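You operate a simulated robot arm through the tools that you are given. There is no shell and no other tool. Be economical: measure what you need, move in short steps, check, and stop when the job is done.

Carry out the task below with a simulated two-armed robot. There is one attempt and no reset: what you move stays moved.

Task
Band the low stack of forks onto the white napkin pack.
Fine: the pack lengthwise on the banding machine's sliding plate, its print upright from the lever's side, the stack on it handles first, tension at the chart's Tall number and left there, one band, sliding plate back out; the other stacks and the other pack stay unbanded where they lie.

Only the result counts: the job must be done as asked and must still hold three seconds after the hand-in. Knocking over, shifting, dropping, spilling or breaking anything else fails it. Flat cloth is picked up by pressing the open fingertips on it (5 to 10 N) and closing them slowly along it; thin cloth reads only 2 to 8 mm in the jaws.

Robot
Two 6-joint arms with two-finger parallel grippers on one trunk, on a base that drives. Base frame: it is fixed to the floor where the robot stands at the start and does not move with it; the origin is under the middle of the robot, x ahead of it, y to its left, z up. Readings come in m, rad, newtons and seconds.
The left shoulder is at the start at [0.08, 0.216, 1.545], the right one opposite. With the tool pointing down near the work surface each hand reaches from about 0.1 to 0.68 m from the robot's upright axis, wherever it stands, measured 20 degrees to its own side. Places, roughly: banding machine [0.6, -0.3, 0.9]; sliding plate of the banding machine [0.5, -0.2, 0.9]; tall stack of forks (16x4x5 cm) [1, -0.3, 0.8]; tall stack of spoons (16x4x5 cm) [1, -0.5, 0.8]; tension dial [0.5, 0, 0.9]; top of the sliding plate of the banding machine [0.6, -0.2, 0.9]; top of the white napkin pack [0.5, 0.2, 0.8]. Payload 3.43 kg a hand.
The tool frame of a hand sits at the grasp point between the pads (the TCP): z along the fingers, y along the line on which they close. The tips reach 0.03 m beyond it. The gripper opens to 0.094 m. The fingers are 0.028 m wide and 0.01 m thick; the gripper's body (0.05 by 0.096 m) begins 0.055 m behind the TCP.
Orientation is that of the tool frame in the base frame, as a unit quaternion [w, x, y, z]. With the fingers straight down and closing along the base's y, the tool's x points along the base's -x, its y along +y and its z along -z.

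Tools
- The arms move only by the tool apply_moves. It takes "left_increments", "right_increments" or both (then of equal length, played together; a hand with none holds still); each is a list of rows, each an object (a shift or turn left out is 0, a gripper value left out holds the last) with "rot": the turn, a rotation vector about the tool's x, y, z in degrees, a list of three; "offset": the shift along the tool's x, y, z in m, a list of three; "gripper": the closure, from 0 (fully open) to 1 (shut). In form: [{"rot": [rx, ry, rz], "offset": [tx, ty, tz], "gripper": gripper}, ...]. A call has 1 to 20 rows; each row shifts and turns the commanded pose from where the row before left it, along the tool's axes as they then stand. Rows are played at 5 a second. More than 0.05 m and 0.15 rad between two rows, or a gripper value outside its range, and nothing of the call is played. A pose out of reach is approached as far as the arm can. The call stops where the force on the tool passes 50 N (or 10 N more than at its start, if that is more) or the arm is blocked; 0.2 s more then pass. Each finger travels about 0.072 m/s and halts on what it meets, pressing with about 40 N; the grip force reading is that of the motor and also rises with nothing between the fingers. The clock runs only during rows and for 0.2 s after the last one: add rows that do not move to give the fingers time. The reply holds the time, the measured pose of the TCP, the force on the tool along the base axes, the opening and the grip force, in the units named above and with some noise, with the torque about the TCP (base axes, N m) and any sound that the robot's microphone picked up, and new pictures: "show" is both (left out), scene, wrist or none (wrist: the cameras of the hands that moved).
- Cameras (640 x 400 px; columns grow to the right, rows downward): "scene" is now at [0.099, -0.0212, 1.6772]; the picture's right is [-0.27, -0.96, 0.00], its down [-0.85, 0.24, -0.46] and it looks along [0.45, -0.12, -0.89] (base axes); focal length 261 px, centre (320, 200). "left" rides on the left gripper at [0.076, -0.014, -0.102] in its tool frame; the picture's right is [0.18, 0.98, 0.00], its down [-0.75, 0.14, -0.64] and it looks along [-0.63, 0.12, 0.77] (tool axes); focal length 243 px, centre (320, 200). "right" rides on the right gripper at [0.076, 0.014, -0.103] in its tool frame; the picture's right is [-0.18, 0.98, 0.00], its down [-0.75, -0.14, -0.64] and it looks along [-0.63, -0.12, 0.77] (tool axes); focal length 243 px, centre (320, 200). There is no depth. A picture from a camera that has moved, and an enlarged one, comes with that camera's place and axes in the base frame and with its lens. The place of the scene camera against the robot may be out by one fixed shift of up to 0.018 m in any direction.
- raise_lower(by): slides the trunk up (or, below 0, down) by that many m; the arms and the scene camera ride with it, the base frame stays. It gives what a move gives, with no picture.
- base_move(legs): drives the robot by 1 to 6 legs, each [ahead, left, turn to the left] in m, m and rad, along the robot's own axes; the way and the turn of a leg run together, so that a leg with both is an arc; at most 1.5 m and 3.142 rad a leg. The arms and the cameras ride along, it lands a little off, and it stops where it bumps. It gives what a move gives, and a new picture of the scene camera.
- turn_head(pan, tilt): turns the head with the scene camera to pan (to the left, within 1.501 rad either way) and tilt (down, from -0.506 to 1.204), counted from straight ahead of the robot. It gives what a move gives, and a new picture of the scene camera.
- close_up(camera, box): a new picture of the part [left, top, right, bottom] of that camera's present view, enlarged. The clock stands still meanwhile.
- job_done(): hands the job in; it is judged then, once.

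Work in short steps. Places have to be worked out from the pictures, the camera data and where the tool is seen: move nearer, look again, correct. Check each grasp and each placing, and mend what went wrong. You have 120 turns and 260 pictures in all, those below and enlarged ones among them. Open the grippers and draw the arms clear of the work before you hand the job in, unless the task says otherwise; then end with one line.

The tools are called as a command line: name --argument value ..., lists and objects as JSON in quotes. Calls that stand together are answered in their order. apply_moves: Moves the arms, as the interface text tells. Its arguments: {"type":"object","properties":{"left_increments":{"type":"array","items":{"type":"object","properties":{"rot":{"type":"array","items":{"type":"number"}},"offset":{"type":"array","items":{"type":"number"}},"gripper":{"type":"number"}}}},"right_increments":{"type":"array","items":{"type":"object","properties":{"rot":{"type":"array","items":{"type":"number"}},"offset":{"type":"array","items":{"type":"number"}},"gripper":{"type":"number"}}}},"show":{"type":"string","enum":["both","scene","wrist","none"]}},"required":[]} The other tools are called the same way: raise_lower (by) slides the trunk up or down; base_move (legs) drives the base; turn_head (pan, tilt) turns the head that bears the scene camera; close_up (camera, box) takes an enlarged picture of a part of a camera's view; job_done () hands the job in.

At the start:

```text
time: 0.0
left_position: [0.5512, 0.2611, 0.9999]
left_orientation: [0.0, 0.0, 1.0, 0.0]
left_force: [0.0, 0.1, -0.3]
left_torque: [-0.01, 0.0, 0.0]
left_grip_width: 0.0937
left_gripper_force: 0.0
right_position: [0.5903, -0.2577, 1.0002]
right_orientation: [0.001, 0.0, 1.0, -0.001]
right_force: [0.2, 0.2, -0.1]
right_torque: [0.0, 0.01, -0.02]
right_grip_width: 0.094
right_gripper_force: 0.1
trunk travel left (down, up): [-0.775, 0.065]
robot x, y, heading: [-0.0023, -0.0019, 0.0]
head pan, tilt: [-0.269, 1.091]
```

scene: 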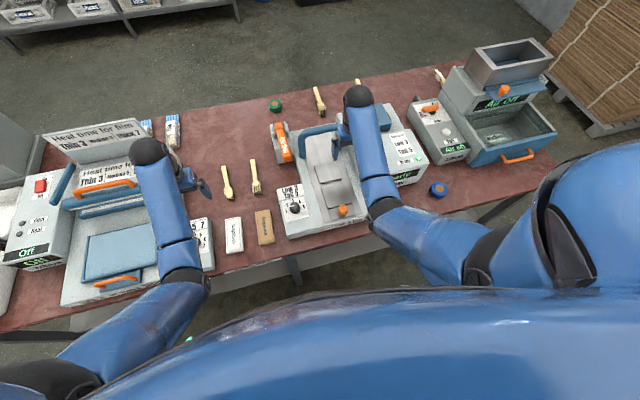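
right: 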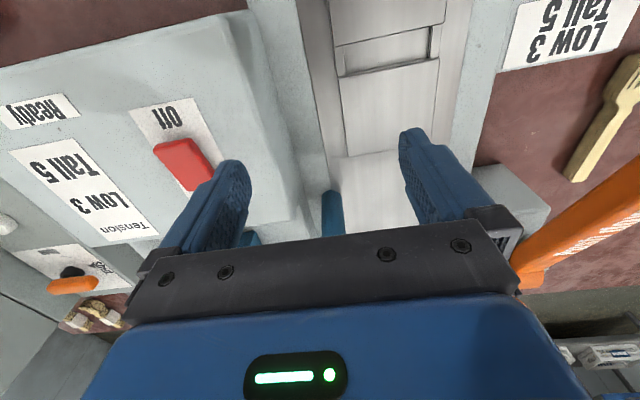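
left: 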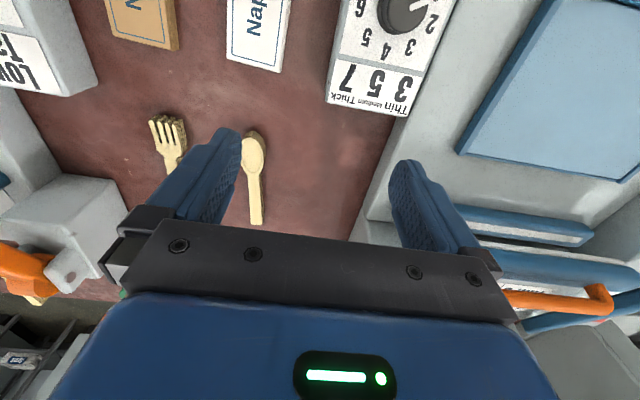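

I start by enlarging the scene view around the packs, stacks and banding machine.

close_up --camera "scene" --box '[200, 60, 460, 260]'

close_up --camera "right" --box '[0, 0, 640, 300]'

close_up --camera "left" --box '[0, 0, 420, 260]'

```text
2.00 times, centred on (330, 160) of scene
camera zoom: at [0.099, -0.0212, 1.6772], right [-0.27, -0.96, 0.0], down [-0.85, 0.24, -0.46], along [0.45, -0.12, -0.89], focal length 522 px, centre (300, 280)
```

zoom: 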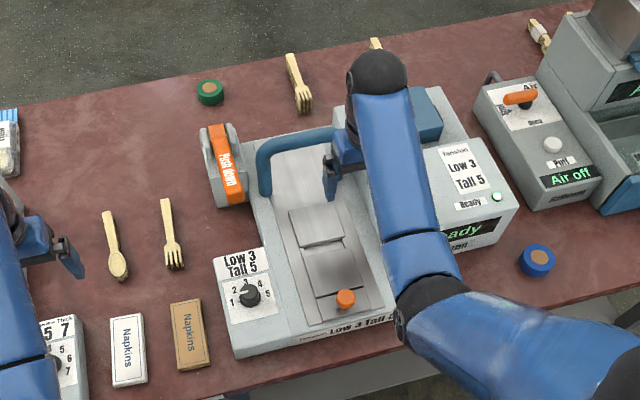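

```text
1.00 times, centred on (320, 150) of right (not enlarged: the box is as wide or as high as the picture)
camera zoom: at [0.5138, -0.2432, 1.102], right [0.18, 0.98, 0.0], down [0.75, -0.14, 0.64], along [0.63, -0.12, -0.77], focal length 243 px, centre (320, 250)
```

zoom: 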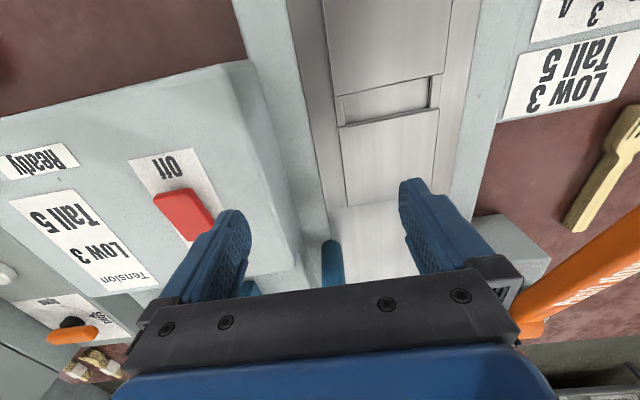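

```text
1.52 times, centred on (210, 130) of left
camera zoom: at [0.474, 0.2474, 1.1026], right [-0.18, 0.98, 0.0], down [0.75, 0.14, 0.64], along [0.63, 0.12, -0.77], focal length 370 px, centre (488, 307)
```

zoom: 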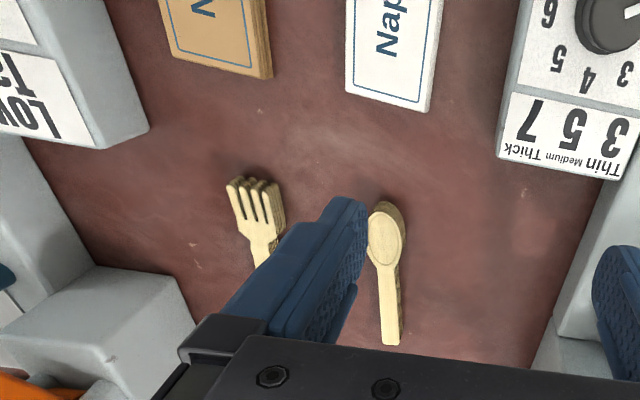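

Both arms obstruct the scene; I lift and pull them back/outward to see the work.

apply_moves --left_increments '[{"offset": [0, 0, -0.05]}, {"offset": [0, 0, -0.05]}, {"offset": [0, 0, -0.05]}, {"offset": [0.04, 0.03, 0]}, {"offset": [0.04, 0.03, 0]}, {"offset": [0.04, 0.03, 0]}, {"offset": [0.04, 0.03, 0]}]' --right_increments '[{"offset": [0, 0, -0.05]}, {"offset": [0, 0, -0.05]}, {"offset": [0, 0, -0.05]}, {"offset": [0.04, -0.03, 0]}, {"offset": [0.04, -0.03, 0]}, {"offset": [0.04, -0.03, 0]}, {"offset": [0.04, -0.03, 0]}]' --show "both"

close_up --camera "scene" --box '[270, 90, 430, 190]'

close_up --camera "scene" --box '[200, 140, 360, 240]'

```text
time: 1.6
left_position: [0.4802, 0.3975, 1.0042]
left_orientation: [0.003, 0.0, 1.0, 0.001]
left_force: [0.8, -0.2, -0.5]
left_torque: [0.0, 0.01, 0.04]
left_grip_width: 0.0941
left_gripper_force: 0.0
left hand out of reach, approached as far as the arm can: row 1, 2, 3, 4, 5, 6, 7
right_position: [0.5242, -0.3926, 1.0221]
right_orientation: [0.003, 0.0, 1.0, 0.0]
right_force: [-0.3, -0.8, 0.2]
right_torque: [-0.04, 0.01, 0.0]
right_grip_width: 0.0939
right_gripper_force: 0.0
right hand out of reach, approached as far as the arm can: row 1, 2, 3, 4, 5, 6, 7
trunk travel left (down, up): [-0.775, 0.065]
robot x, y, heading: [0.0014, 0.0023, 0.003]
head pan, tilt: [-0.269, 1.091]
camera scene: at [0.0962, -0.0214, 1.6774], right [-0.27, -0.96, 0.0], down [-0.85, 0.24, -0.46], along [0.45, -0.12, -0.89], focal length 261 px, centre (320, 200)
camera right: at [0.4472, -0.378, 1.1245], right [0.18, 0.98, 0.0], down [0.75, -0.14, 0.65], along [0.63, -0.12, -0.76], focal length 243 px, centre (320, 200)
camera left: at [0.4003, 0.383, 1.1065], right [-0.18, 0.98, 0.0], down [0.75, 0.14, 0.65], along [0.63, 0.12, -0.76], focal length 243 px, centre (320, 200)
```

scene: 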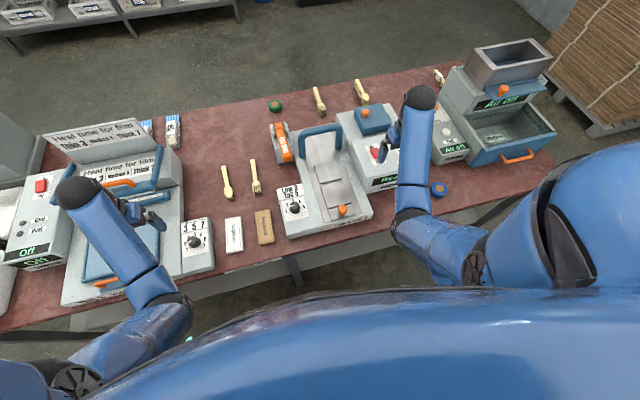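
right: 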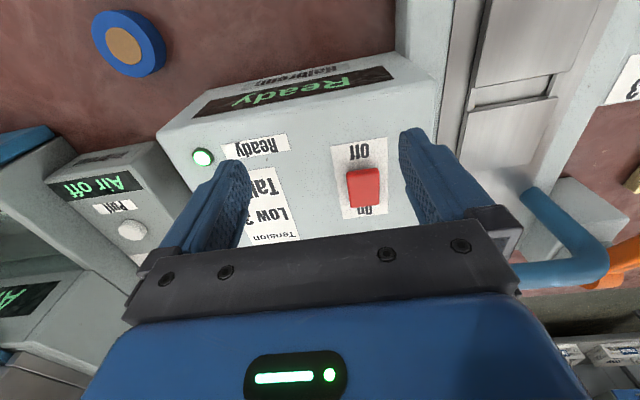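
left: 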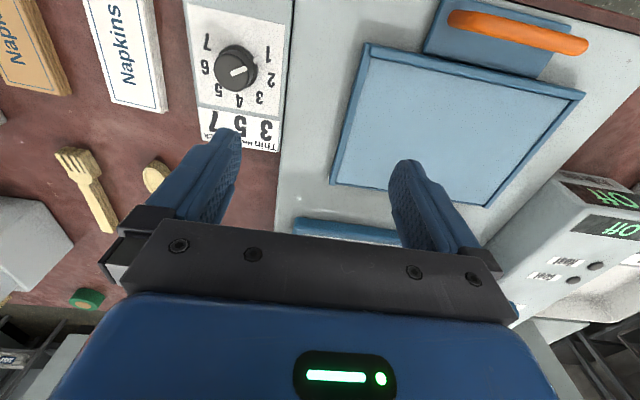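

```text
4.00 times, centred on (350, 140) of scene
camera zoom: at [0.0962, -0.0214, 1.6774], right [-0.27, -0.96, 0.0], down [-0.85, 0.24, -0.46], along [0.45, -0.12, -0.89], focal length 1044 px, centre (200, 440)
```

zoom: 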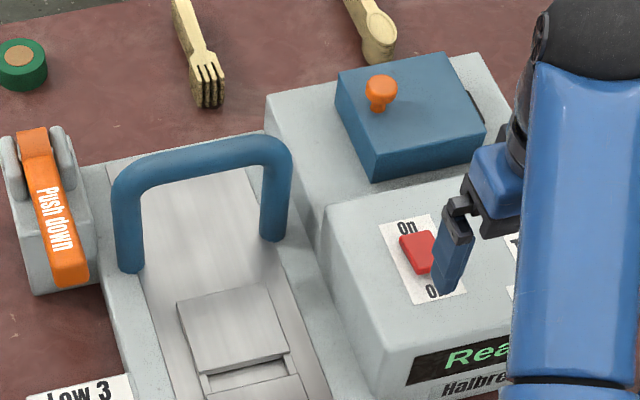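

```text
4.00 times, centred on (280, 190) of scene
camera zoom: at [0.0962, -0.0214, 1.6774], right [-0.27, -0.96, 0.0], down [-0.85, 0.24, -0.46], along [0.45, -0.12, -0.89], focal length 1044 px, centre (480, 240)
```

zoom: 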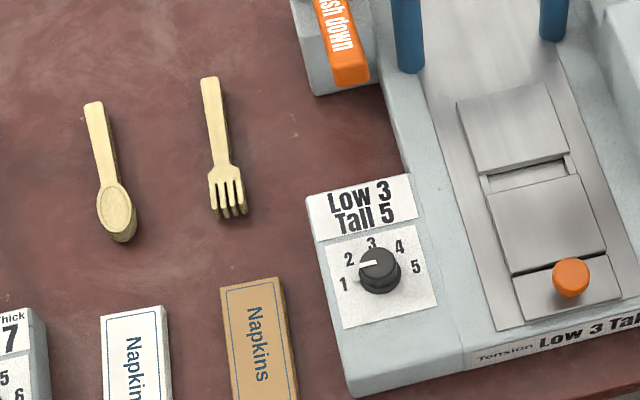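

The white pack, low forks (x≈0.71) and dial (≈[0.49,-0.04]) are located roughly; the white print is already upright from the lever (+y) side. I move the left hand to look at the dial closely.

apply_moves --left_increments '[{"offset": [0.01, -0.045, 0]}, {"offset": [0.01, -0.045, 0]}, {"offset": [0.01, -0.045, 0]}, {"offset": [0.01, -0.045, 0]}, {"offset": [0.01, -0.045, 0]}, {"offset": [0.01, -0.045, 0]}, {"offset": [0.01, -0.045, 0]}, {"offset": [0.01, -0.045, 0]}]' --show "both"

```text
time: 3.4
left_position: [0.4067, 0.032, 0.9813]
left_orientation: [0.0, -0.001, 1.0, 0.0]
left_force: [-0.2, -0.3, -0.3]
left_torque: [0.0, -0.01, -0.02]
left_grip_width: 0.0942
left_gripper_force: 0.1
left hand out of reach, approached as far as the arm can: row 1, 2, 4
right_position: [0.5251, -0.3929, 1.0204]
right_orientation: [0.001, 0.0, 1.0, 0.0]
right_force: [-0.3, -0.3, -0.6]
right_torque: [0.0, 0.0, 0.0]
right_grip_width: 0.0939
right_gripper_force: 0.0
trunk travel left (down, up): [-0.775, 0.065]
robot x, y, heading: [0.0026, -0.0023, -0.003]
head pan, tilt: [-0.269, 1.091]
camera scene: at [0.0992, -0.0231, 1.6771], right [-0.27, -0.96, 0.0], down [-0.85, 0.24, -0.46], along [0.45, -0.12, -0.89], focal length 261 px, centre (320, 200)
camera left: at [0.3283, 0.0188, 1.0836], right [-0.18, 0.98, 0.0], down [0.75, 0.14, 0.64], along [0.63, 0.12, -0.77], focal length 243 px, centre (320, 200)
```

scene: 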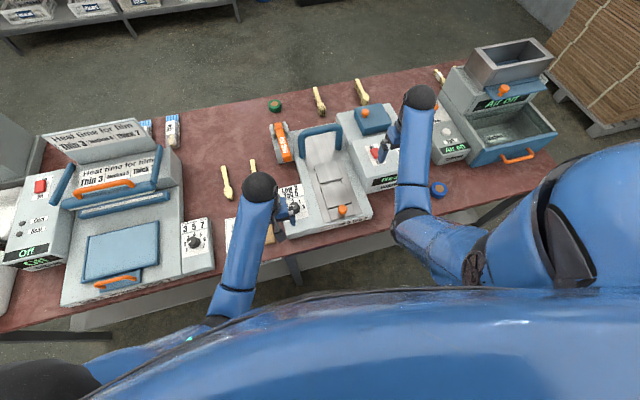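
left: 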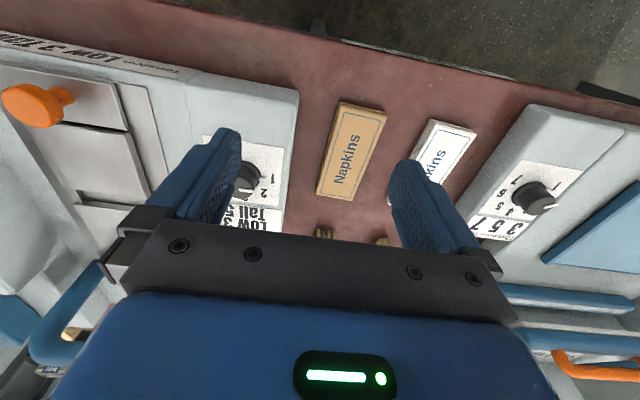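

Dial appears left of the hand; I shift over so it lies between the fingers and look again.

apply_moves --left_increments '[{"offset": [0.02, -0.03, 0]}, {"offset": [0.02, -0.03, 0]}]' --show "wrist"

close_up --camera "left" --box '[200, 50, 440, 200]'

```text
time: 4.0
left_position: [0.3649, -0.0259, 0.9807]
left_orientation: [0.0, 0.0, 1.0, 0.001]
left_force: [-0.7, 0.6, -0.1]
left_torque: [0.03, -0.01, -0.01]
left_grip_width: 0.0942
left_gripper_force: 0.1
right_position: [0.5247, -0.3929, 1.0203]
right_orientation: [0.002, 0.0, 1.0, 0.0]
right_force: [0.6, -0.3, -0.4]
right_torque: [0.01, -0.02, 0.01]
right_grip_width: 0.0939
right_gripper_force: 0.1
trunk travel left (down, up): [-0.775, 0.065]
robot x, y, heading: [0.0017, -0.0008, -0.0]
head pan, tilt: [-0.269, 1.091]
camera left: at [0.2873, -0.0414, 1.0832], right [-0.18, 0.98, 0.0], down [0.75, 0.14, 0.64], along [0.63, 0.12, -0.77], focal length 243 px, centre (320, 200)
```

left: 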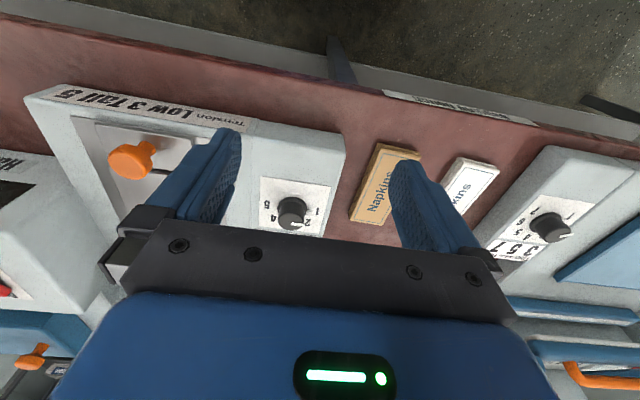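

```text
2.67 times, centred on (320, 125) of left
camera zoom: at [0.2873, -0.0414, 1.0832], right [-0.18, 0.98, 0.0], down [0.75, 0.14, 0.64], along [0.63, 0.12, -0.77], focal length 647 px, centre (320, 400)
```

zoom: 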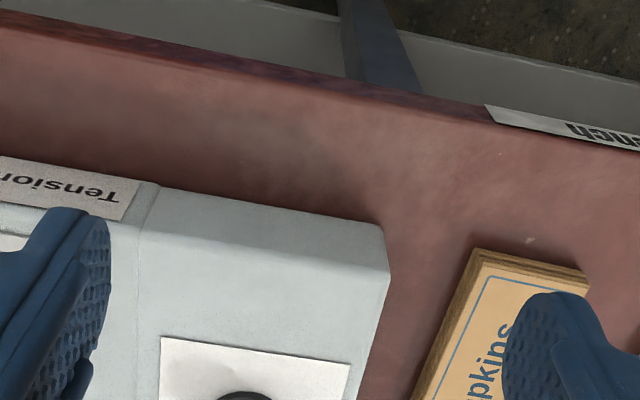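

Triangulated, the dial knob is at about [0.52,-0.038,0.83]. I enlarge the present view to read its pointer.

close_up --camera "left" --box '[250, 165, 340, 245]'

close_up --camera "scene" --box '[265, 170, 385, 245]'

```text
5.00 times, centred on (295, 205) of left
camera zoom: at [0.2873, -0.0414, 1.0832], right [-0.18, 0.98, 0.0], down [0.75, 0.14, 0.64], along [0.63, 0.12, -0.77], focal length 1213 px, centre (445, 175)
```

zoom: 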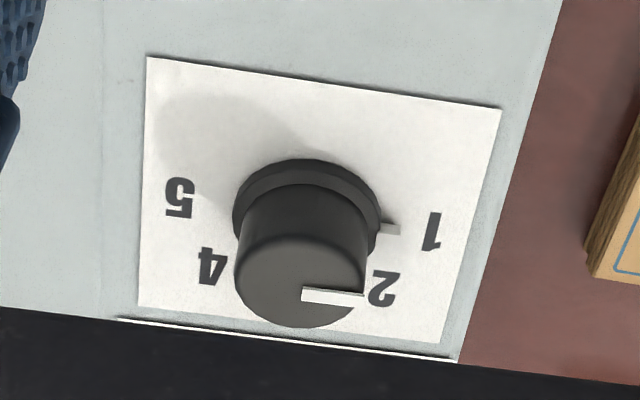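

```text
5.33 times, centred on (325, 208) of scene
camera zoom: at [0.0981, -0.0234, 1.6772], right [-0.27, -0.96, 0.0], down [-0.85, 0.24, -0.46], along [0.45, -0.12, -0.89], focal length 1392 px, centre (293, 160)
```

zoom: 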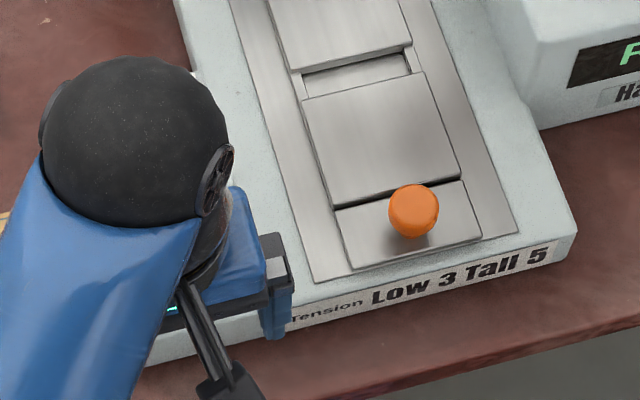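

Pointer is near 1; it must turn about 170–180° clockwise to 5. I move the left hand over the knob and down to z≈0.90.

apply_moves --left_increments '[{"offset": [-0.04, -0.003, 0.01]}, {"offset": [-0.04, -0.003, 0.01]}, {"offset": [-0.04, -0.003, 0.01]}, {"offset": [-0.035, -0.003, 0.01]}, {"offset": [0, 0, 0.03]}]' --show "both"

```text
time: 5.2
left_position: [0.5228, -0.0353, 0.9089]
left_orientation: [0.0, 0.001, 1.0, 0.0]
left_force: [0.7, -0.7, 0.3]
left_torque: [-0.02, 0.03, -0.01]
left_grip_width: 0.094
left_gripper_force: 0.0
right_position: [0.5264, -0.3919, 1.0224]
right_orientation: [0.001, -0.001, 1.0, 0.0]
right_force: [-1.4, 0.3, 0.0]
right_torque: [0.0, -0.04, 0.04]
right_grip_width: 0.0939
right_gripper_force: 0.1
trunk travel left (down, up): [-0.775, 0.065]
robot x, y, heading: [-0.0002, 0.0017, 0.005]
head pan, tilt: [-0.269, 1.091]
camera scene: at [0.0994, -0.0215, 1.6772], right [-0.27, -0.96, 0.0], down [-0.86, 0.24, -0.46], along [0.45, -0.12, -0.89], focal length 261 px, centre (320, 200)
camera left: at [0.4444, -0.0491, 1.0122], right [-0.18, 0.98, 0.0], down [0.75, 0.14, 0.64], along [0.63, 0.12, -0.77], focal length 243 px, centre (320, 200)
```

scene: 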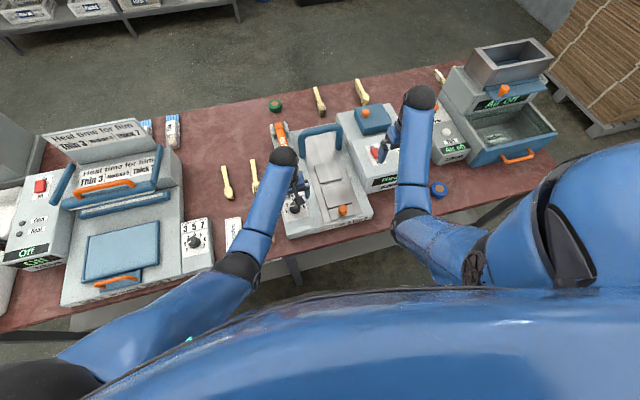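
left: 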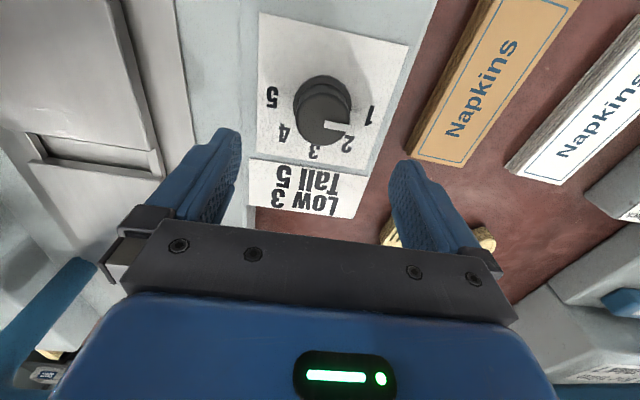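

Refined triangulation: knob centre ≈[0.495,-0.037], top z≈0.877, deck ≈0.848. Enlarge to read the pointer.

close_up --camera "left" --box '[240, 10, 420, 220]'

```text
1.90 times, centred on (330, 115) of left
camera zoom: at [0.4444, -0.0491, 1.0122], right [-0.18, 0.98, 0.0], down [0.75, 0.14, 0.64], along [0.63, 0.12, -0.77], focal length 462 px, centre (301, 362)
```

zoom: 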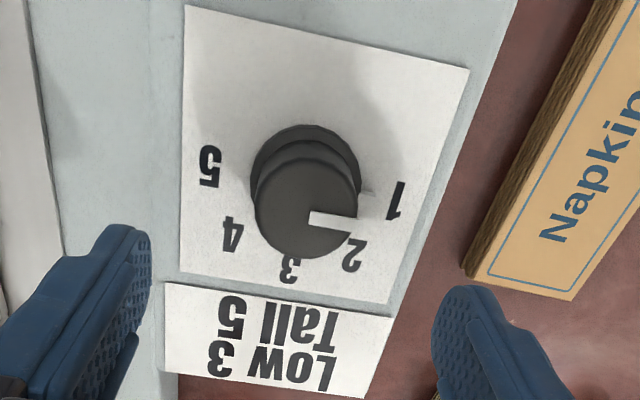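

Pointer ≈1.2. I centre over the knob, descend to TCP z≈0.888 and close gently.

apply_moves --left_increments '[{"offset": [0.028, -0.002, 0]}, {"offset": [0, 0, 0.021]}, {"gripper": 0.4}, {"gripper": 0.8}, {"gripper": 1.0}, {}, {}]' --show "wrist"

```text
time: 6.8
left_position: [0.494, -0.0369, 0.8897]
left_orientation: [0.0, 0.0, 1.0, 0.0]
left_force: [-0.8, -0.2, -2.1]
left_torque: [0.0, -0.52, -0.02]
left_grip_width: 0.0314
left_gripper_force: 45.0
right_position: [0.5254, -0.3921, 1.0211]
right_orientation: [0.001, 0.0, 1.0, -0.001]
right_force: [0.0, -0.4, 0.1]
right_torque: [-0.02, 0.02, 0.03]
right_grip_width: 0.094
right_gripper_force: 0.0
trunk travel left (down, up): [-0.775, 0.065]
robot x, y, heading: [0.0024, 0.002, -0.001]
head pan, tilt: [-0.269, 1.091]
camera left: at [0.4151, -0.0517, 0.9916], right [-0.18, 0.98, 0.0], down [0.75, 0.14, 0.64], along [0.63, 0.12, -0.77], focal length 243 px, centre (320, 200)
```

left: 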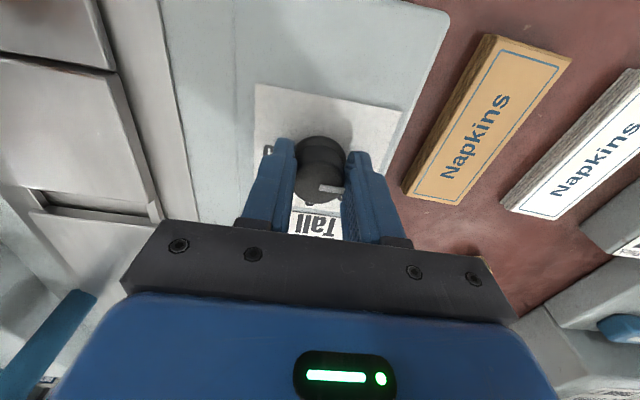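

Knob held at 31 mm. Turn 80° clockwise.

apply_moves --left_increments '[{"rot": [0, 0, 8]}, {"rot": [0, 0, 8]}, {"rot": [0, 0, 8]}, {"rot": [0, 0, 8]}, {"rot": [0, 0, 8]}, {"rot": [0, 0, 8]}, {"rot": [0, 0, 8]}, {"rot": [0, 0, 8]}, {"rot": [0, 0, 8]}, {"rot": [0, 0, 8]}]' --show "wrist"

```text
time: 9.0
left_position: [0.498, -0.0309, 0.889]
left_orientation: [0.0, 0.643, 0.766, 0.002]
left_force: [21.5, 34.5, -6.1]
left_torque: [0.52, -0.67, 0.18]
left_grip_width: 0.0314
left_gripper_force: 45.3
right_position: [0.5294, -0.3872, 1.0214]
right_orientation: [-0.001, 0.0, 1.0, -0.002]
right_force: [0.2, 0.4, 0.4]
right_torque: [0.0, 0.03, 0.01]
right_grip_width: 0.0941
right_gripper_force: 0.2
trunk travel left (down, up): [-0.775, 0.065]
robot x, y, heading: [0.003, 0.0026, 0.003]
head pan, tilt: [-0.269, 1.091]
camera left: at [0.4693, 0.0417, 0.9917], right [0.94, 0.35, 0.0], down [0.27, -0.72, 0.64], along [0.23, -0.6, -0.77], focal length 243 px, centre (320, 200)
```

left: 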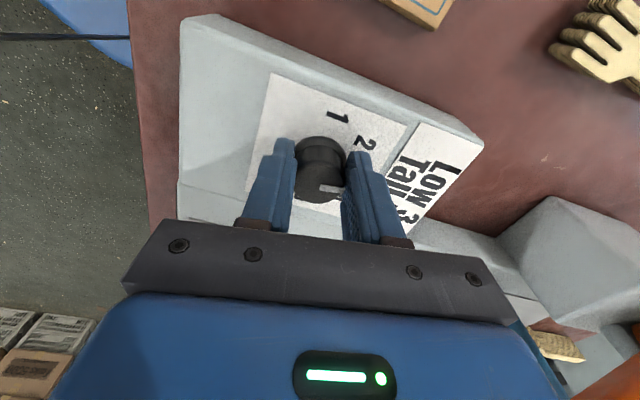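

The knob turned ~80° but my grip was ~5 mm off-centre in x (true centre ≈[0.4995,-0.037]). Open, lift and turn back for a second bite.

apply_moves --left_increments '[{"gripper": 0.3}, {}, {"offset": [0, 0, -0.04]}, {"rot": [0, 0, -8]}, {"rot": [0, 0, -8]}, {"rot": [0, 0, -8]}, {"rot": [0, 0, -8]}, {"rot": [0, 0, -8]}, {"rot": [0, 0, -8]}, {"rot": [0, 0, -8]}, {"rot": [0, 0, -8]}, {"rot": [0, 0, -8]}, {"rot": [0, 0, -8]}, {}]' --show "wrist"

close_up --camera "left" --box '[220, 50, 440, 220]'

```text
time: 12.0
left_position: [0.493, -0.0368, 0.9291]
left_orientation: [-0.001, -0.001, 1.0, 0.001]
left_force: [-0.1, -0.5, -0.6]
left_torque: [-0.01, -0.01, -0.02]
left_grip_width: 0.0657
left_gripper_force: 0.0
right_position: [0.5251, -0.3917, 1.0215]
right_orientation: [0.001, 0.0, 1.0, 0.0]
right_force: [0.1, 0.2, -0.6]
right_torque: [-0.02, 0.02, 0.03]
right_grip_width: 0.0938
right_gripper_force: 0.0
trunk travel left (down, up): [-0.775, 0.065]
robot x, y, heading: [-0.0026, 0.0013, 0.005]
head pan, tilt: [-0.269, 1.091]
camera left: at [0.4153, -0.052, 1.0326], right [-0.19, 0.98, 0.0], down [0.75, 0.14, 0.64], along [0.63, 0.12, -0.77], focal length 243 px, centre (320, 200)
```

left: 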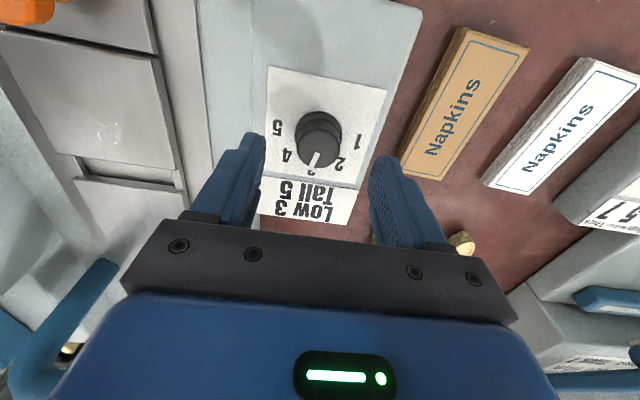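

```text
2.35 times, centred on (330, 135) of left
camera zoom: at [0.4153, -0.052, 1.0326], right [-0.19, 0.98, 0.0], down [0.75, 0.14, 0.64], along [0.63, 0.12, -0.77], focal length 571 px, centre (296, 353)
```

zoom: 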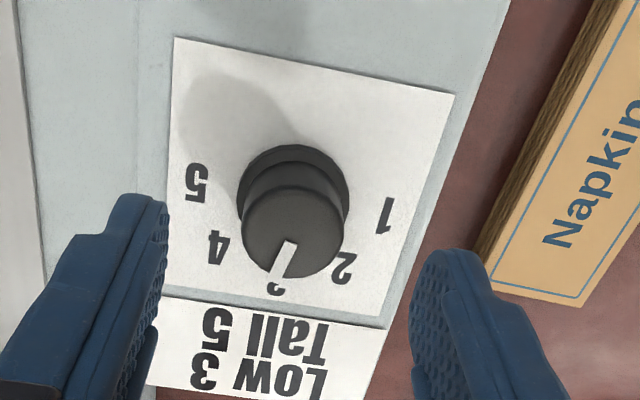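

Pointer now at 3; another ~90° gives 5. Regrip centred and turn 88°.

apply_moves --left_increments '[{"offset": [-0.006, 0, 0.02]}, {"offset": [0, 0, 0.021]}, {"gripper": 0.6}, {"gripper": 1.0}, {}, {"rot": [0, 0, 8]}, {"rot": [0, 0, 8]}, {"rot": [0, 0, 8]}, {"rot": [0, 0, 8]}, {"rot": [0, 0, 8]}, {"rot": [0, 0, 8]}, {"rot": [0, 0, 8]}, {"rot": [0, 0, 8]}, {"rot": [0, 0, 8]}, {"rot": [0, 0, 8]}, {"rot": [0, 0, 8]}]' --show "wrist"

close_up --camera "left" --box '[220, 50, 440, 220]'

```text
time: 15.4
left_position: [0.4999, -0.0384, 0.8888]
left_orientation: [0.0, 0.695, 0.719, -0.001]
left_force: [1.8, 1.2, -3.7]
left_torque: [-0.05, -0.09, 0.71]
left_grip_width: 0.0315
left_gripper_force: 44.2
right_position: [0.5254, -0.3922, 1.0201]
right_orientation: [0.001, 0.001, 1.0, -0.001]
right_force: [1.0, 0.5, 0.0]
right_torque: [0.0, -0.02, 0.02]
right_grip_width: 0.094
right_gripper_force: 0.0
trunk travel left (down, up): [-0.775, 0.065]
robot x, y, heading: [0.0017, -0.0025, -0.003]
head pan, tilt: [-0.269, 1.091]
camera left: at [0.4816, 0.0376, 0.992], right [0.98, 0.22, 0.0], down [0.17, -0.75, 0.64], along [0.14, -0.63, -0.77], focal length 243 px, centre (320, 200)
```

left: 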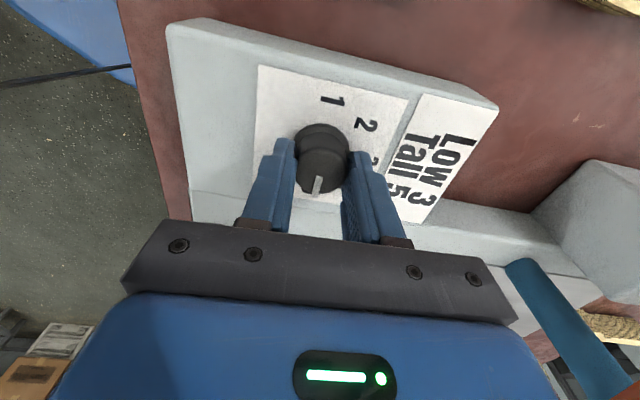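

```text
2.35 times, centred on (330, 135) of left
camera zoom: at [0.4816, 0.0376, 0.992], right [0.98, 0.22, 0.0], down [0.17, -0.75, 0.64], along [0.14, -0.63, -0.77], focal length 571 px, centre (296, 353)
```

zoom: 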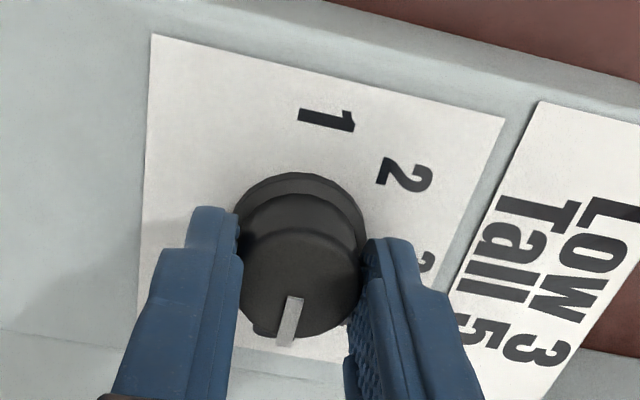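

There is a 0.7 N m reaction, perhaps an end stop. Release, lift and look from the straight pose.

apply_moves --left_increments '[{"gripper": 0.3}, {}, {"offset": [0, 0, -0.04]}, {"rot": [0, 0, -8]}, {"rot": [0, 0, -8]}, {"rot": [0, 0, -8]}, {"rot": [0, 0, -8]}, {"rot": [0, 0, -8]}, {"rot": [0, 0, -8]}, {"rot": [0, 0, -8]}, {"rot": [0, 0, -8]}, {"rot": [0, 0, -8]}, {"rot": [0, 0, -8]}, {"rot": [0, 0, -8]}, {"offset": [0.03, 0, 0]}]' --show "none"

close_up --camera "left" --box '[220, 50, 440, 220]'

```text
time: 18.6
left_position: [0.4699, -0.0403, 0.9316]
left_orientation: [0.001, -0.001, 1.0, 0.0]
left_force: [0.3, -0.1, -0.1]
left_torque: [-0.01, -0.02, 0.01]
left_grip_width: 0.0657
left_gripper_force: 0.1
right_position: [0.5254, -0.3912, 1.0224]
right_orientation: [0.002, 0.0, 1.0, -0.001]
right_force: [0.5, -0.4, 0.0]
right_torque: [0.0, -0.03, 0.01]
right_grip_width: 0.094
right_gripper_force: 0.1
trunk travel left (down, up): [-0.775, 0.065]
robot x, y, heading: [0.0028, 0.0022, -0.001]
head pan, tilt: [-0.269, 1.091]
```

```text
2.35 times, centred on (330, 135) of left
camera zoom: at [0.3911, -0.053, 1.0342], right [-0.19, 0.98, 0.0], down [0.75, 0.14, 0.64], along [0.63, 0.12, -0.77], focal length 571 px, centre (296, 353)
```

zoom: 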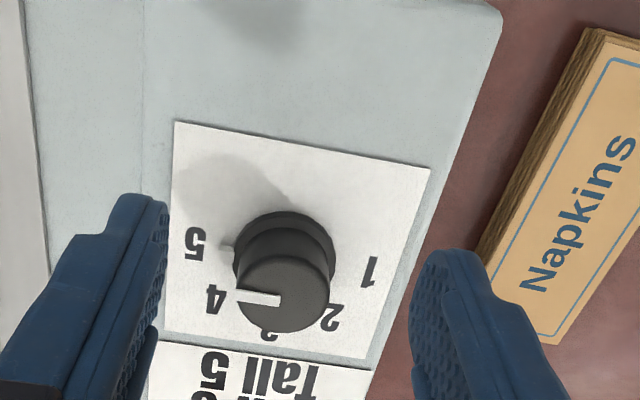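

Dial is at 5. Now move the left hand toward the white pack for a look, opening fully.

apply_moves --left_increments '[{"offset": [0.01, 0.05, -0.01], "gripper": 0}, {"offset": [0.01, 0.05, -0.01]}, {"offset": [0.01, 0.05, 0]}, {"offset": [0.01, 0.05, 0]}, {"offset": [0.01, 0.05, 0]}]' --show "both"

```text
refused: row 1 steps farther than a row can; nothing moved
```

Steps slightly too long; repeat with shorter ones.

apply_moves --left_increments '[{"offset": [0.01, 0.042, -0.01], "gripper": 0}, {"offset": [0.01, 0.042, -0.01]}, {"offset": [0.01, 0.042, 0]}, {"offset": [0.01, 0.042, 0]}, {"offset": [0.01, 0.042, 0]}, {"offset": [0.01, 0.042, 0]}]' --show "both"

```text
time: 20.0
left_position: [0.4082, 0.2125, 0.9521]
left_orientation: [0.0, 0.0, 1.0, 0.0]
left_force: [-0.4, 0.6, 0.0]
left_torque: [0.0, -0.01, -0.03]
left_grip_width: 0.0942
left_gripper_force: 0.0
right_position: [0.5257, -0.3915, 1.0226]
right_orientation: [0.001, -0.001, 1.0, -0.001]
right_force: [-0.7, -0.2, 0.2]
right_torque: [0.01, 0.01, 0.0]
right_grip_width: 0.094
right_gripper_force: 0.2
trunk travel left (down, up): [-0.775, 0.065]
robot x, y, heading: [0.0008, -0.0003, -0.0]
head pan, tilt: [-0.269, 1.091]
camera scene: at [0.0982, -0.0203, 1.6772], right [-0.27, -0.96, 0.0], down [-0.85, 0.24, -0.46], along [0.45, -0.12, -0.89], focal length 261 px, centre (320, 200)
camera left: at [0.3299, 0.1996, 1.0544], right [-0.18, 0.98, 0.0], down [0.75, 0.14, 0.64], along [0.63, 0.12, -0.77], focal length 243 px, centre (320, 200)
```

scene: 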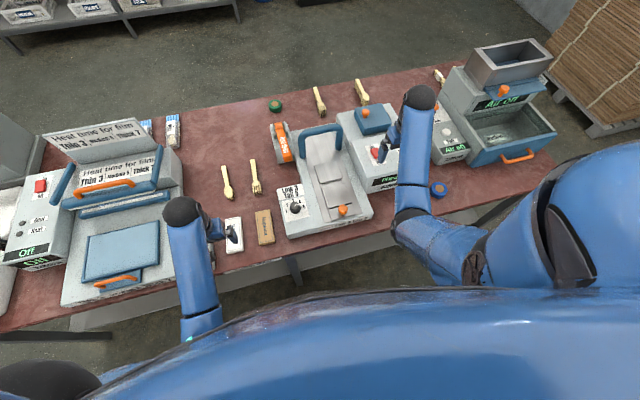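
left: 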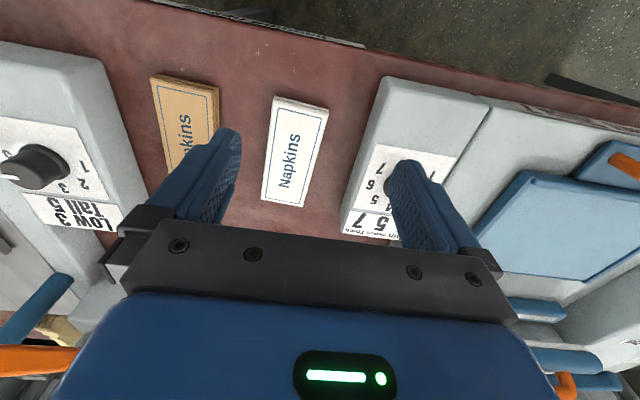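

White pack: centre ≈[0.480,0.195], top z≈0.806, ~13×5.8 cm. Move above it and down to z≈0.86 to check.

apply_moves --left_increments '[{"offset": [-0.036, -0.009, 0.02]}, {"offset": [-0.036, -0.009, 0.02]}, {"offset": [0, 0, 0.045]}]' --show "both"

```text
time: 20.8
left_position: [0.4789, 0.1964, 0.8639]
left_orientation: [0.0, -0.001, 1.0, 0.0]
left_force: [0.3, -0.1, 0.0]
left_torque: [0.02, -0.03, -0.03]
left_grip_width: 0.094
left_gripper_force: 0.1
right_position: [0.5247, -0.3921, 1.0221]
right_orientation: [0.002, 0.0, 1.0, -0.001]
right_force: [0.1, 0.0, -0.3]
right_torque: [0.02, 0.01, 0.02]
right_grip_width: 0.094
right_gripper_force: 0.1
trunk travel left (down, up): [-0.775, 0.065]
robot x, y, heading: [0.0, -0.0002, 0.003]
head pan, tilt: [-0.269, 1.091]
camera scene: at [0.0984, -0.0209, 1.6773], right [-0.27, -0.96, 0.0], down [-0.85, 0.24, -0.46], along [0.45, -0.12, -0.89], focal length 261 px, centre (320, 200)
camera left: at [0.4008, 0.1826, 0.9673], right [-0.18, 0.98, 0.0], down [0.75, 0.14, 0.64], along [0.63, 0.12, -0.77], focal length 243 px, centre (320, 200)
```

scene: 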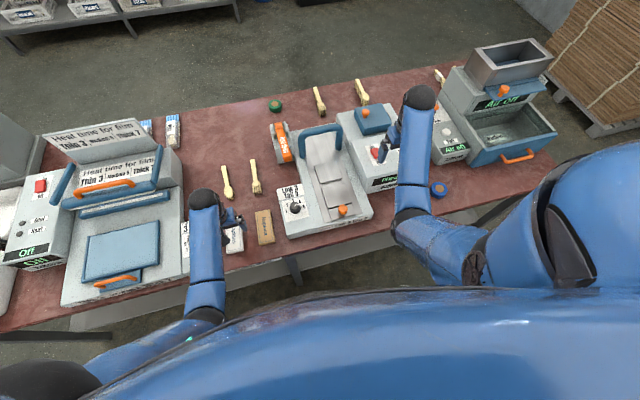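
left: 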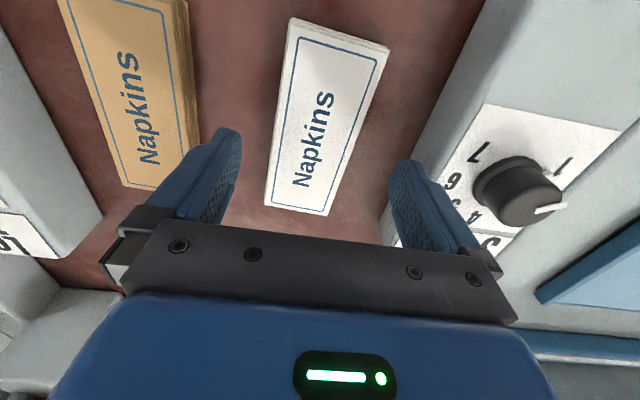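

Pack centre ≈[0.478,0.193], top ≈0.81. Descend to tips ≈0.795 with close check.

apply_moves --left_increments '[{"offset": [0, -0.003, 0.02]}, {"offset": [0, 0, 0.018]}]' --show "wrist"

close_up --camera "left" --box '[180, 80, 460, 260]'

```text
time: 21.4
left_position: [0.4782, 0.1929, 0.8297]
left_orientation: [0.009, 0.0, 1.0, 0.0]
left_force: [6.2, 3.6, 15.8]
left_torque: [-0.54, 0.02, 0.27]
left_grip_width: 0.0932
left_gripper_force: 0.0
right_position: [0.522, -0.3931, 1.0246]
right_orientation: [0.003, 0.0, 1.0, 0.0]
right_force: [-0.8, -0.7, -0.1]
right_torque: [-0.01, -0.03, 0.01]
right_grip_width: 0.0939
right_gripper_force: 0.1
trunk travel left (down, up): [-0.775, 0.065]
robot x, y, heading: [-0.0005, 0.0001, -0.002]
head pan, tilt: [-0.269, 1.091]
camera left: at [0.3996, 0.1791, 0.932], right [-0.19, 0.98, 0.0], down [0.74, 0.14, 0.65], along [0.64, 0.12, -0.76], focal length 243 px, centre (320, 200)
```

left: 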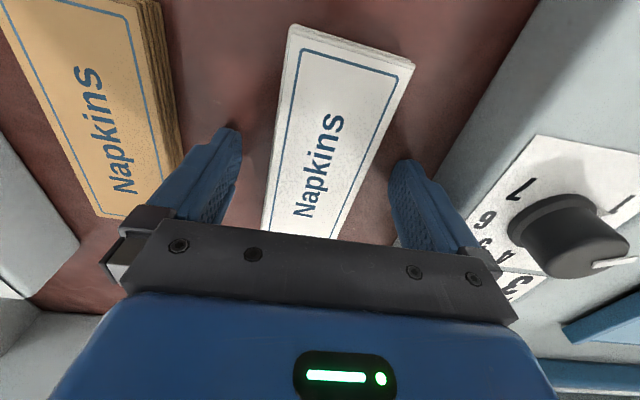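

```text
2.22 times, centred on (320, 170) of left
camera zoom: at [0.3996, 0.1791, 0.932], right [-0.19, 0.98, 0.0], down [0.74, 0.14, 0.65], along [0.64, 0.12, -0.76], focal length 539 px, centre (320, 267)
```

zoom: 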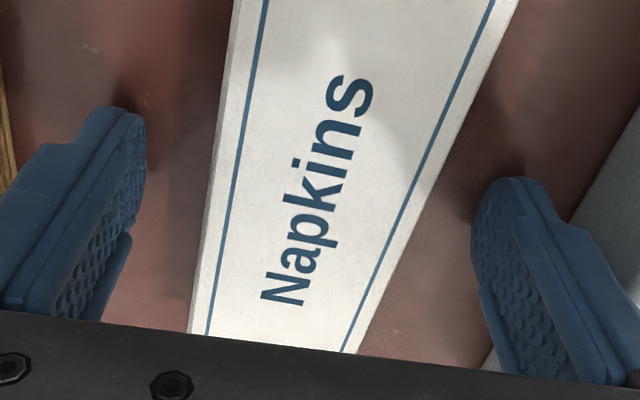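

Fingertips touch the table (table z≈0.80). Raise 3 mm, shift slightly to −y, and close slowly.

apply_moves --left_increments '[{"offset": [0, -0.005, -0.003]}, {"gripper": 0.2}, {"gripper": 0.35}, {"gripper": 0.5}, {"gripper": 0.7}, {"gripper": 0.9}, {}]' --show "wrist"

```text
time: 23.0
left_position: [0.479, 0.1873, 0.8298]
left_orientation: [0.001, 0.0, 1.0, 0.0]
left_force: [-1.9, -8.5, 16.1]
left_torque: [-0.69, 0.21, -0.04]
left_grip_width: 0.0566
left_gripper_force: 39.5
right_position: [0.5238, -0.3939, 1.0222]
right_orientation: [0.001, 0.0, 1.0, 0.0]
right_force: [0.4, 0.1, -0.8]
right_torque: [0.0, 0.0, -0.01]
right_grip_width: 0.0938
right_gripper_force: 0.0
trunk travel left (down, up): [-0.775, 0.065]
robot x, y, heading: [0.0007, -0.0011, -0.002]
head pan, tilt: [-0.269, 1.091]
camera left: at [0.4003, 0.1727, 0.9328], right [-0.18, 0.98, 0.0], down [0.75, 0.14, 0.64], along [0.63, 0.12, -0.77], focal length 243 px, centre (320, 200)
```

left: 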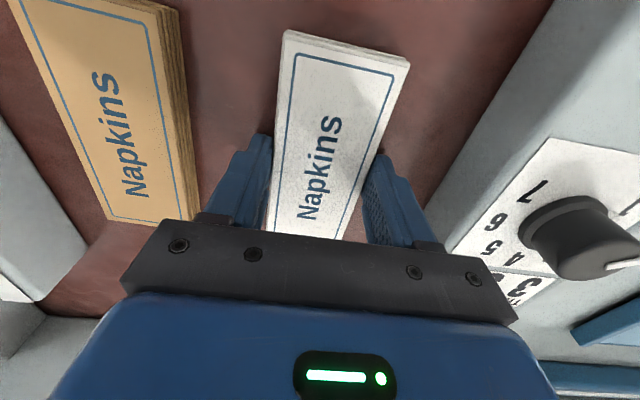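

Pack gripped (57 mm wide). Lift it, and pull the right hand back so I can drive sideways later.

apply_moves --left_increments '[{"offset": [0, 0, -0.03]}, {"offset": [0, 0, -0.04]}, {"offset": [0, 0, -0.04]}, {"offset": [0.01, 0, -0.02]}, {"offset": [0.01, 0, -0.01]}, {"offset": [0.01, 0, 0]}]' --right_increments '[{"offset": [0.04, 0.02, 0]}, {"offset": [0.04, 0.02, 0]}, {"offset": [0.04, 0.02, 0]}, {"offset": [0.04, 0.02, 0]}, {"offset": [0.04, 0.02, 0]}, {"offset": [0, 0, 0]}]' --show "both"

```text
time: 24.4
left_position: [0.4531, 0.1873, 0.9681]
left_orientation: [-0.001, 0.0, 1.0, 0.001]
left_force: [-0.1, -0.3, 0.6]
left_torque: [-0.03, -0.01, 0.0]
left_grip_width: 0.0565
left_gripper_force: 39.8
right_position: [0.3352, -0.2966, 0.9762]
right_orientation: [0.0, 0.0, 1.0, 0.0]
right_force: [-1.1, 0.8, -0.2]
right_torque: [0.01, 0.01, -0.03]
right_grip_width: 0.094
right_gripper_force: 0.0
right hand out of reach, approached as far as the arm can: row 1, 2, 3, 4
trunk travel left (down, up): [-0.775, 0.065]
robot x, y, heading: [0.002, 0.0028, -0.0]
head pan, tilt: [-0.269, 1.091]
camera scene: at [0.0989, -0.0218, 1.6772], right [-0.27, -0.96, 0.0], down [-0.85, 0.24, -0.46], along [0.45, -0.12, -0.89], focal length 261 px, centre (320, 200)
camera right: at [0.2593, -0.2832, 1.0783], right [0.18, 0.98, 0.0], down [0.75, -0.14, 0.64], along [0.63, -0.12, -0.77], focal length 243 px, centre (320, 200)
camera left: at [0.3749, 0.1739, 1.071], right [-0.18, 0.98, 0.0], down [0.75, 0.14, 0.64], along [0.63, 0.12, -0.77], focal length 243 px, centre (320, 200)
```

scene: 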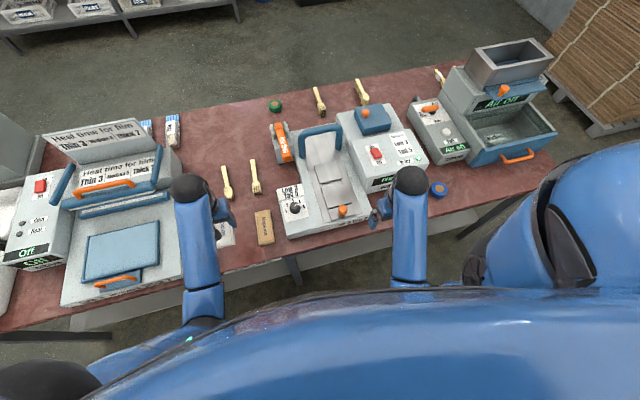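
right: 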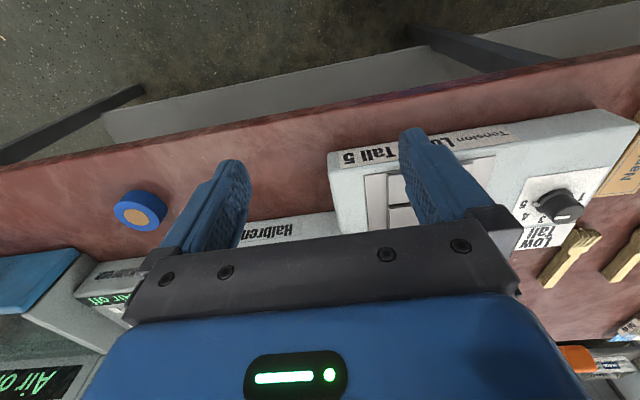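
left: 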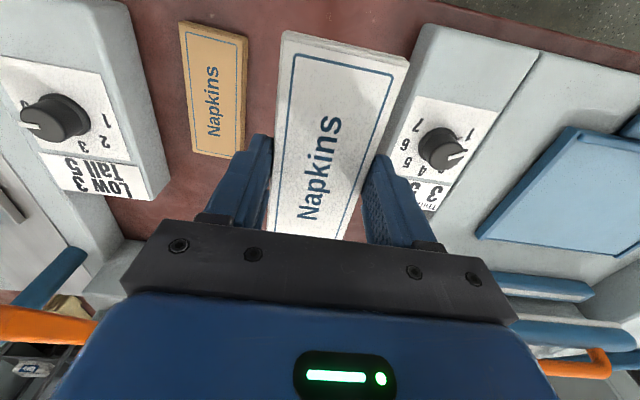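

Pack is held well. Drive 0.2 m to the right so the left hand can reach the plate.

base_move --legs '[[0, -0.2, 0]]'

```text
time: 26.0
left_position: [0.4547, -0.0098, 0.9675]
left_orientation: [-0.001, 0.001, 1.0, -0.002]
left_force: [0.0, 0.5, 0.5]
left_torque: [-0.01, -0.03, 0.0]
left_grip_width: 0.0564
left_gripper_force: 40.3
right_position: [0.3344, -0.4944, 0.9774]
right_orientation: [0.0, 0.001, 1.0, -0.002]
right_force: [-0.5, 1.1, 0.6]
right_torque: [-0.02, 0.02, 0.0]
right_grip_width: 0.0941
right_gripper_force: 0.1
trunk travel left (down, up): [-0.775, 0.065]
robot x, y, heading: [0.0007, -0.2003, -0.006]
head pan, tilt: [-0.269, 1.091]
camera scene: at [0.0989, -0.2155, 1.6772], right [-0.27, -0.96, 0.0], down [-0.85, 0.24, -0.46], along [0.45, -0.13, -0.89], focal length 261 px, centre (320, 200)
```

scene: 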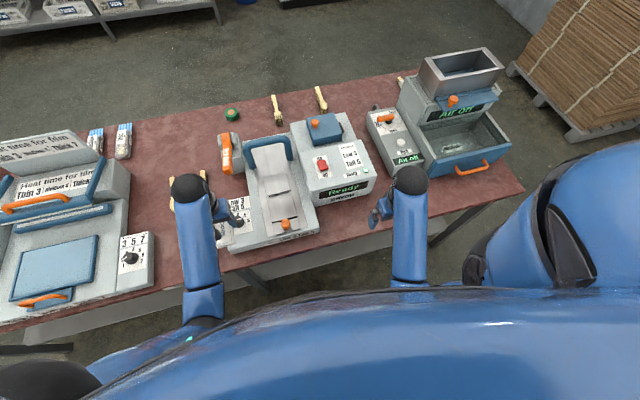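

Now move the held pack over toward the plate line (y≈−0.192) at safe height and look.

apply_moves --left_increments '[{"offset": [0, -0.045, 0]}, {"offset": [0, -0.045, 0]}, {"offset": [0, -0.045, 0]}, {"offset": [0, -0.045, 0]}, {}]' --show "both"

close_up --camera "scene" --box '[200, 120, 360, 250]'

```text
time: 27.2
left_position: [0.4529, -0.1932, 0.9678]
left_orientation: [-0.001, 0.001, 1.0, 0.0]
left_force: [-0.2, 0.7, 0.2]
left_torque: [-0.02, 0.0, 0.02]
left_grip_width: 0.0565
left_gripper_force: 39.7
right_position: [0.3354, -0.4974, 0.9767]
right_orientation: [-0.001, 0.001, 1.0, 0.0]
right_force: [-0.5, 0.3, 0.5]
right_torque: [-0.04, 0.01, -0.01]
right_grip_width: 0.0941
right_gripper_force: 0.0
trunk travel left (down, up): [-0.775, 0.065]
robot x, y, heading: [0.0002, -0.202, -0.003]
head pan, tilt: [-0.269, 1.091]
camera scene: at [0.0987, -0.2205, 1.6772], right [-0.27, -0.96, 0.0], down [-0.85, 0.24, -0.46], along [0.45, -0.12, -0.89], focal length 261 px, centre (320, 200)
camera left: at [0.374, -0.207, 1.0709], right [-0.18, 0.98, 0.0], down [0.75, 0.14, 0.64], along [0.63, 0.12, -0.77], focal length 243 px, centre (320, 200)
```

scene: 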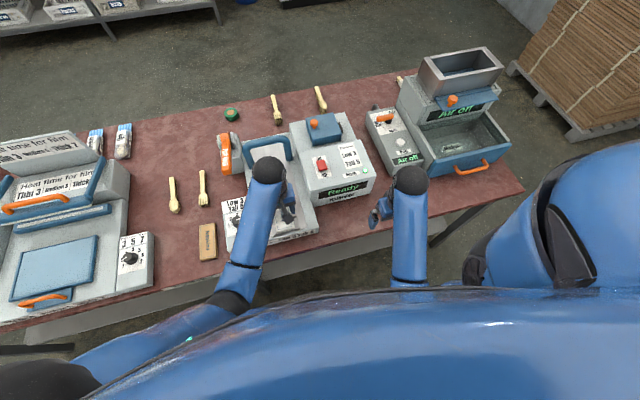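
left: 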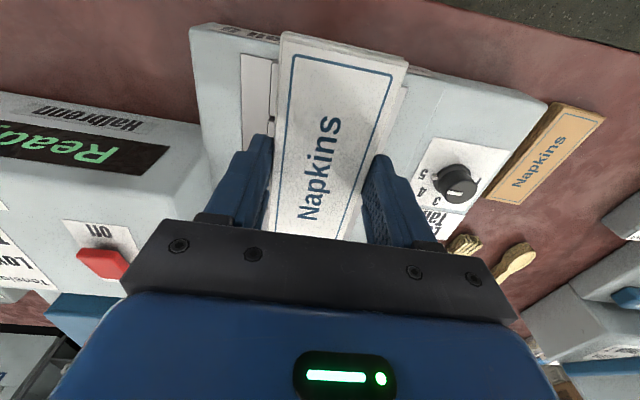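

```text
3.08 times, centred on (280, 185) of scene
camera zoom: at [0.0987, -0.2205, 1.6772], right [-0.27, -0.96, 0.0], down [-0.85, 0.24, -0.46], along [0.45, -0.12, -0.89], focal length 803 px, centre (443, 246)
```

zoom: 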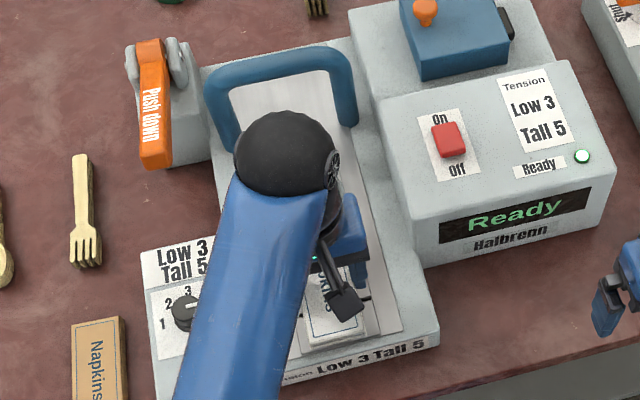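

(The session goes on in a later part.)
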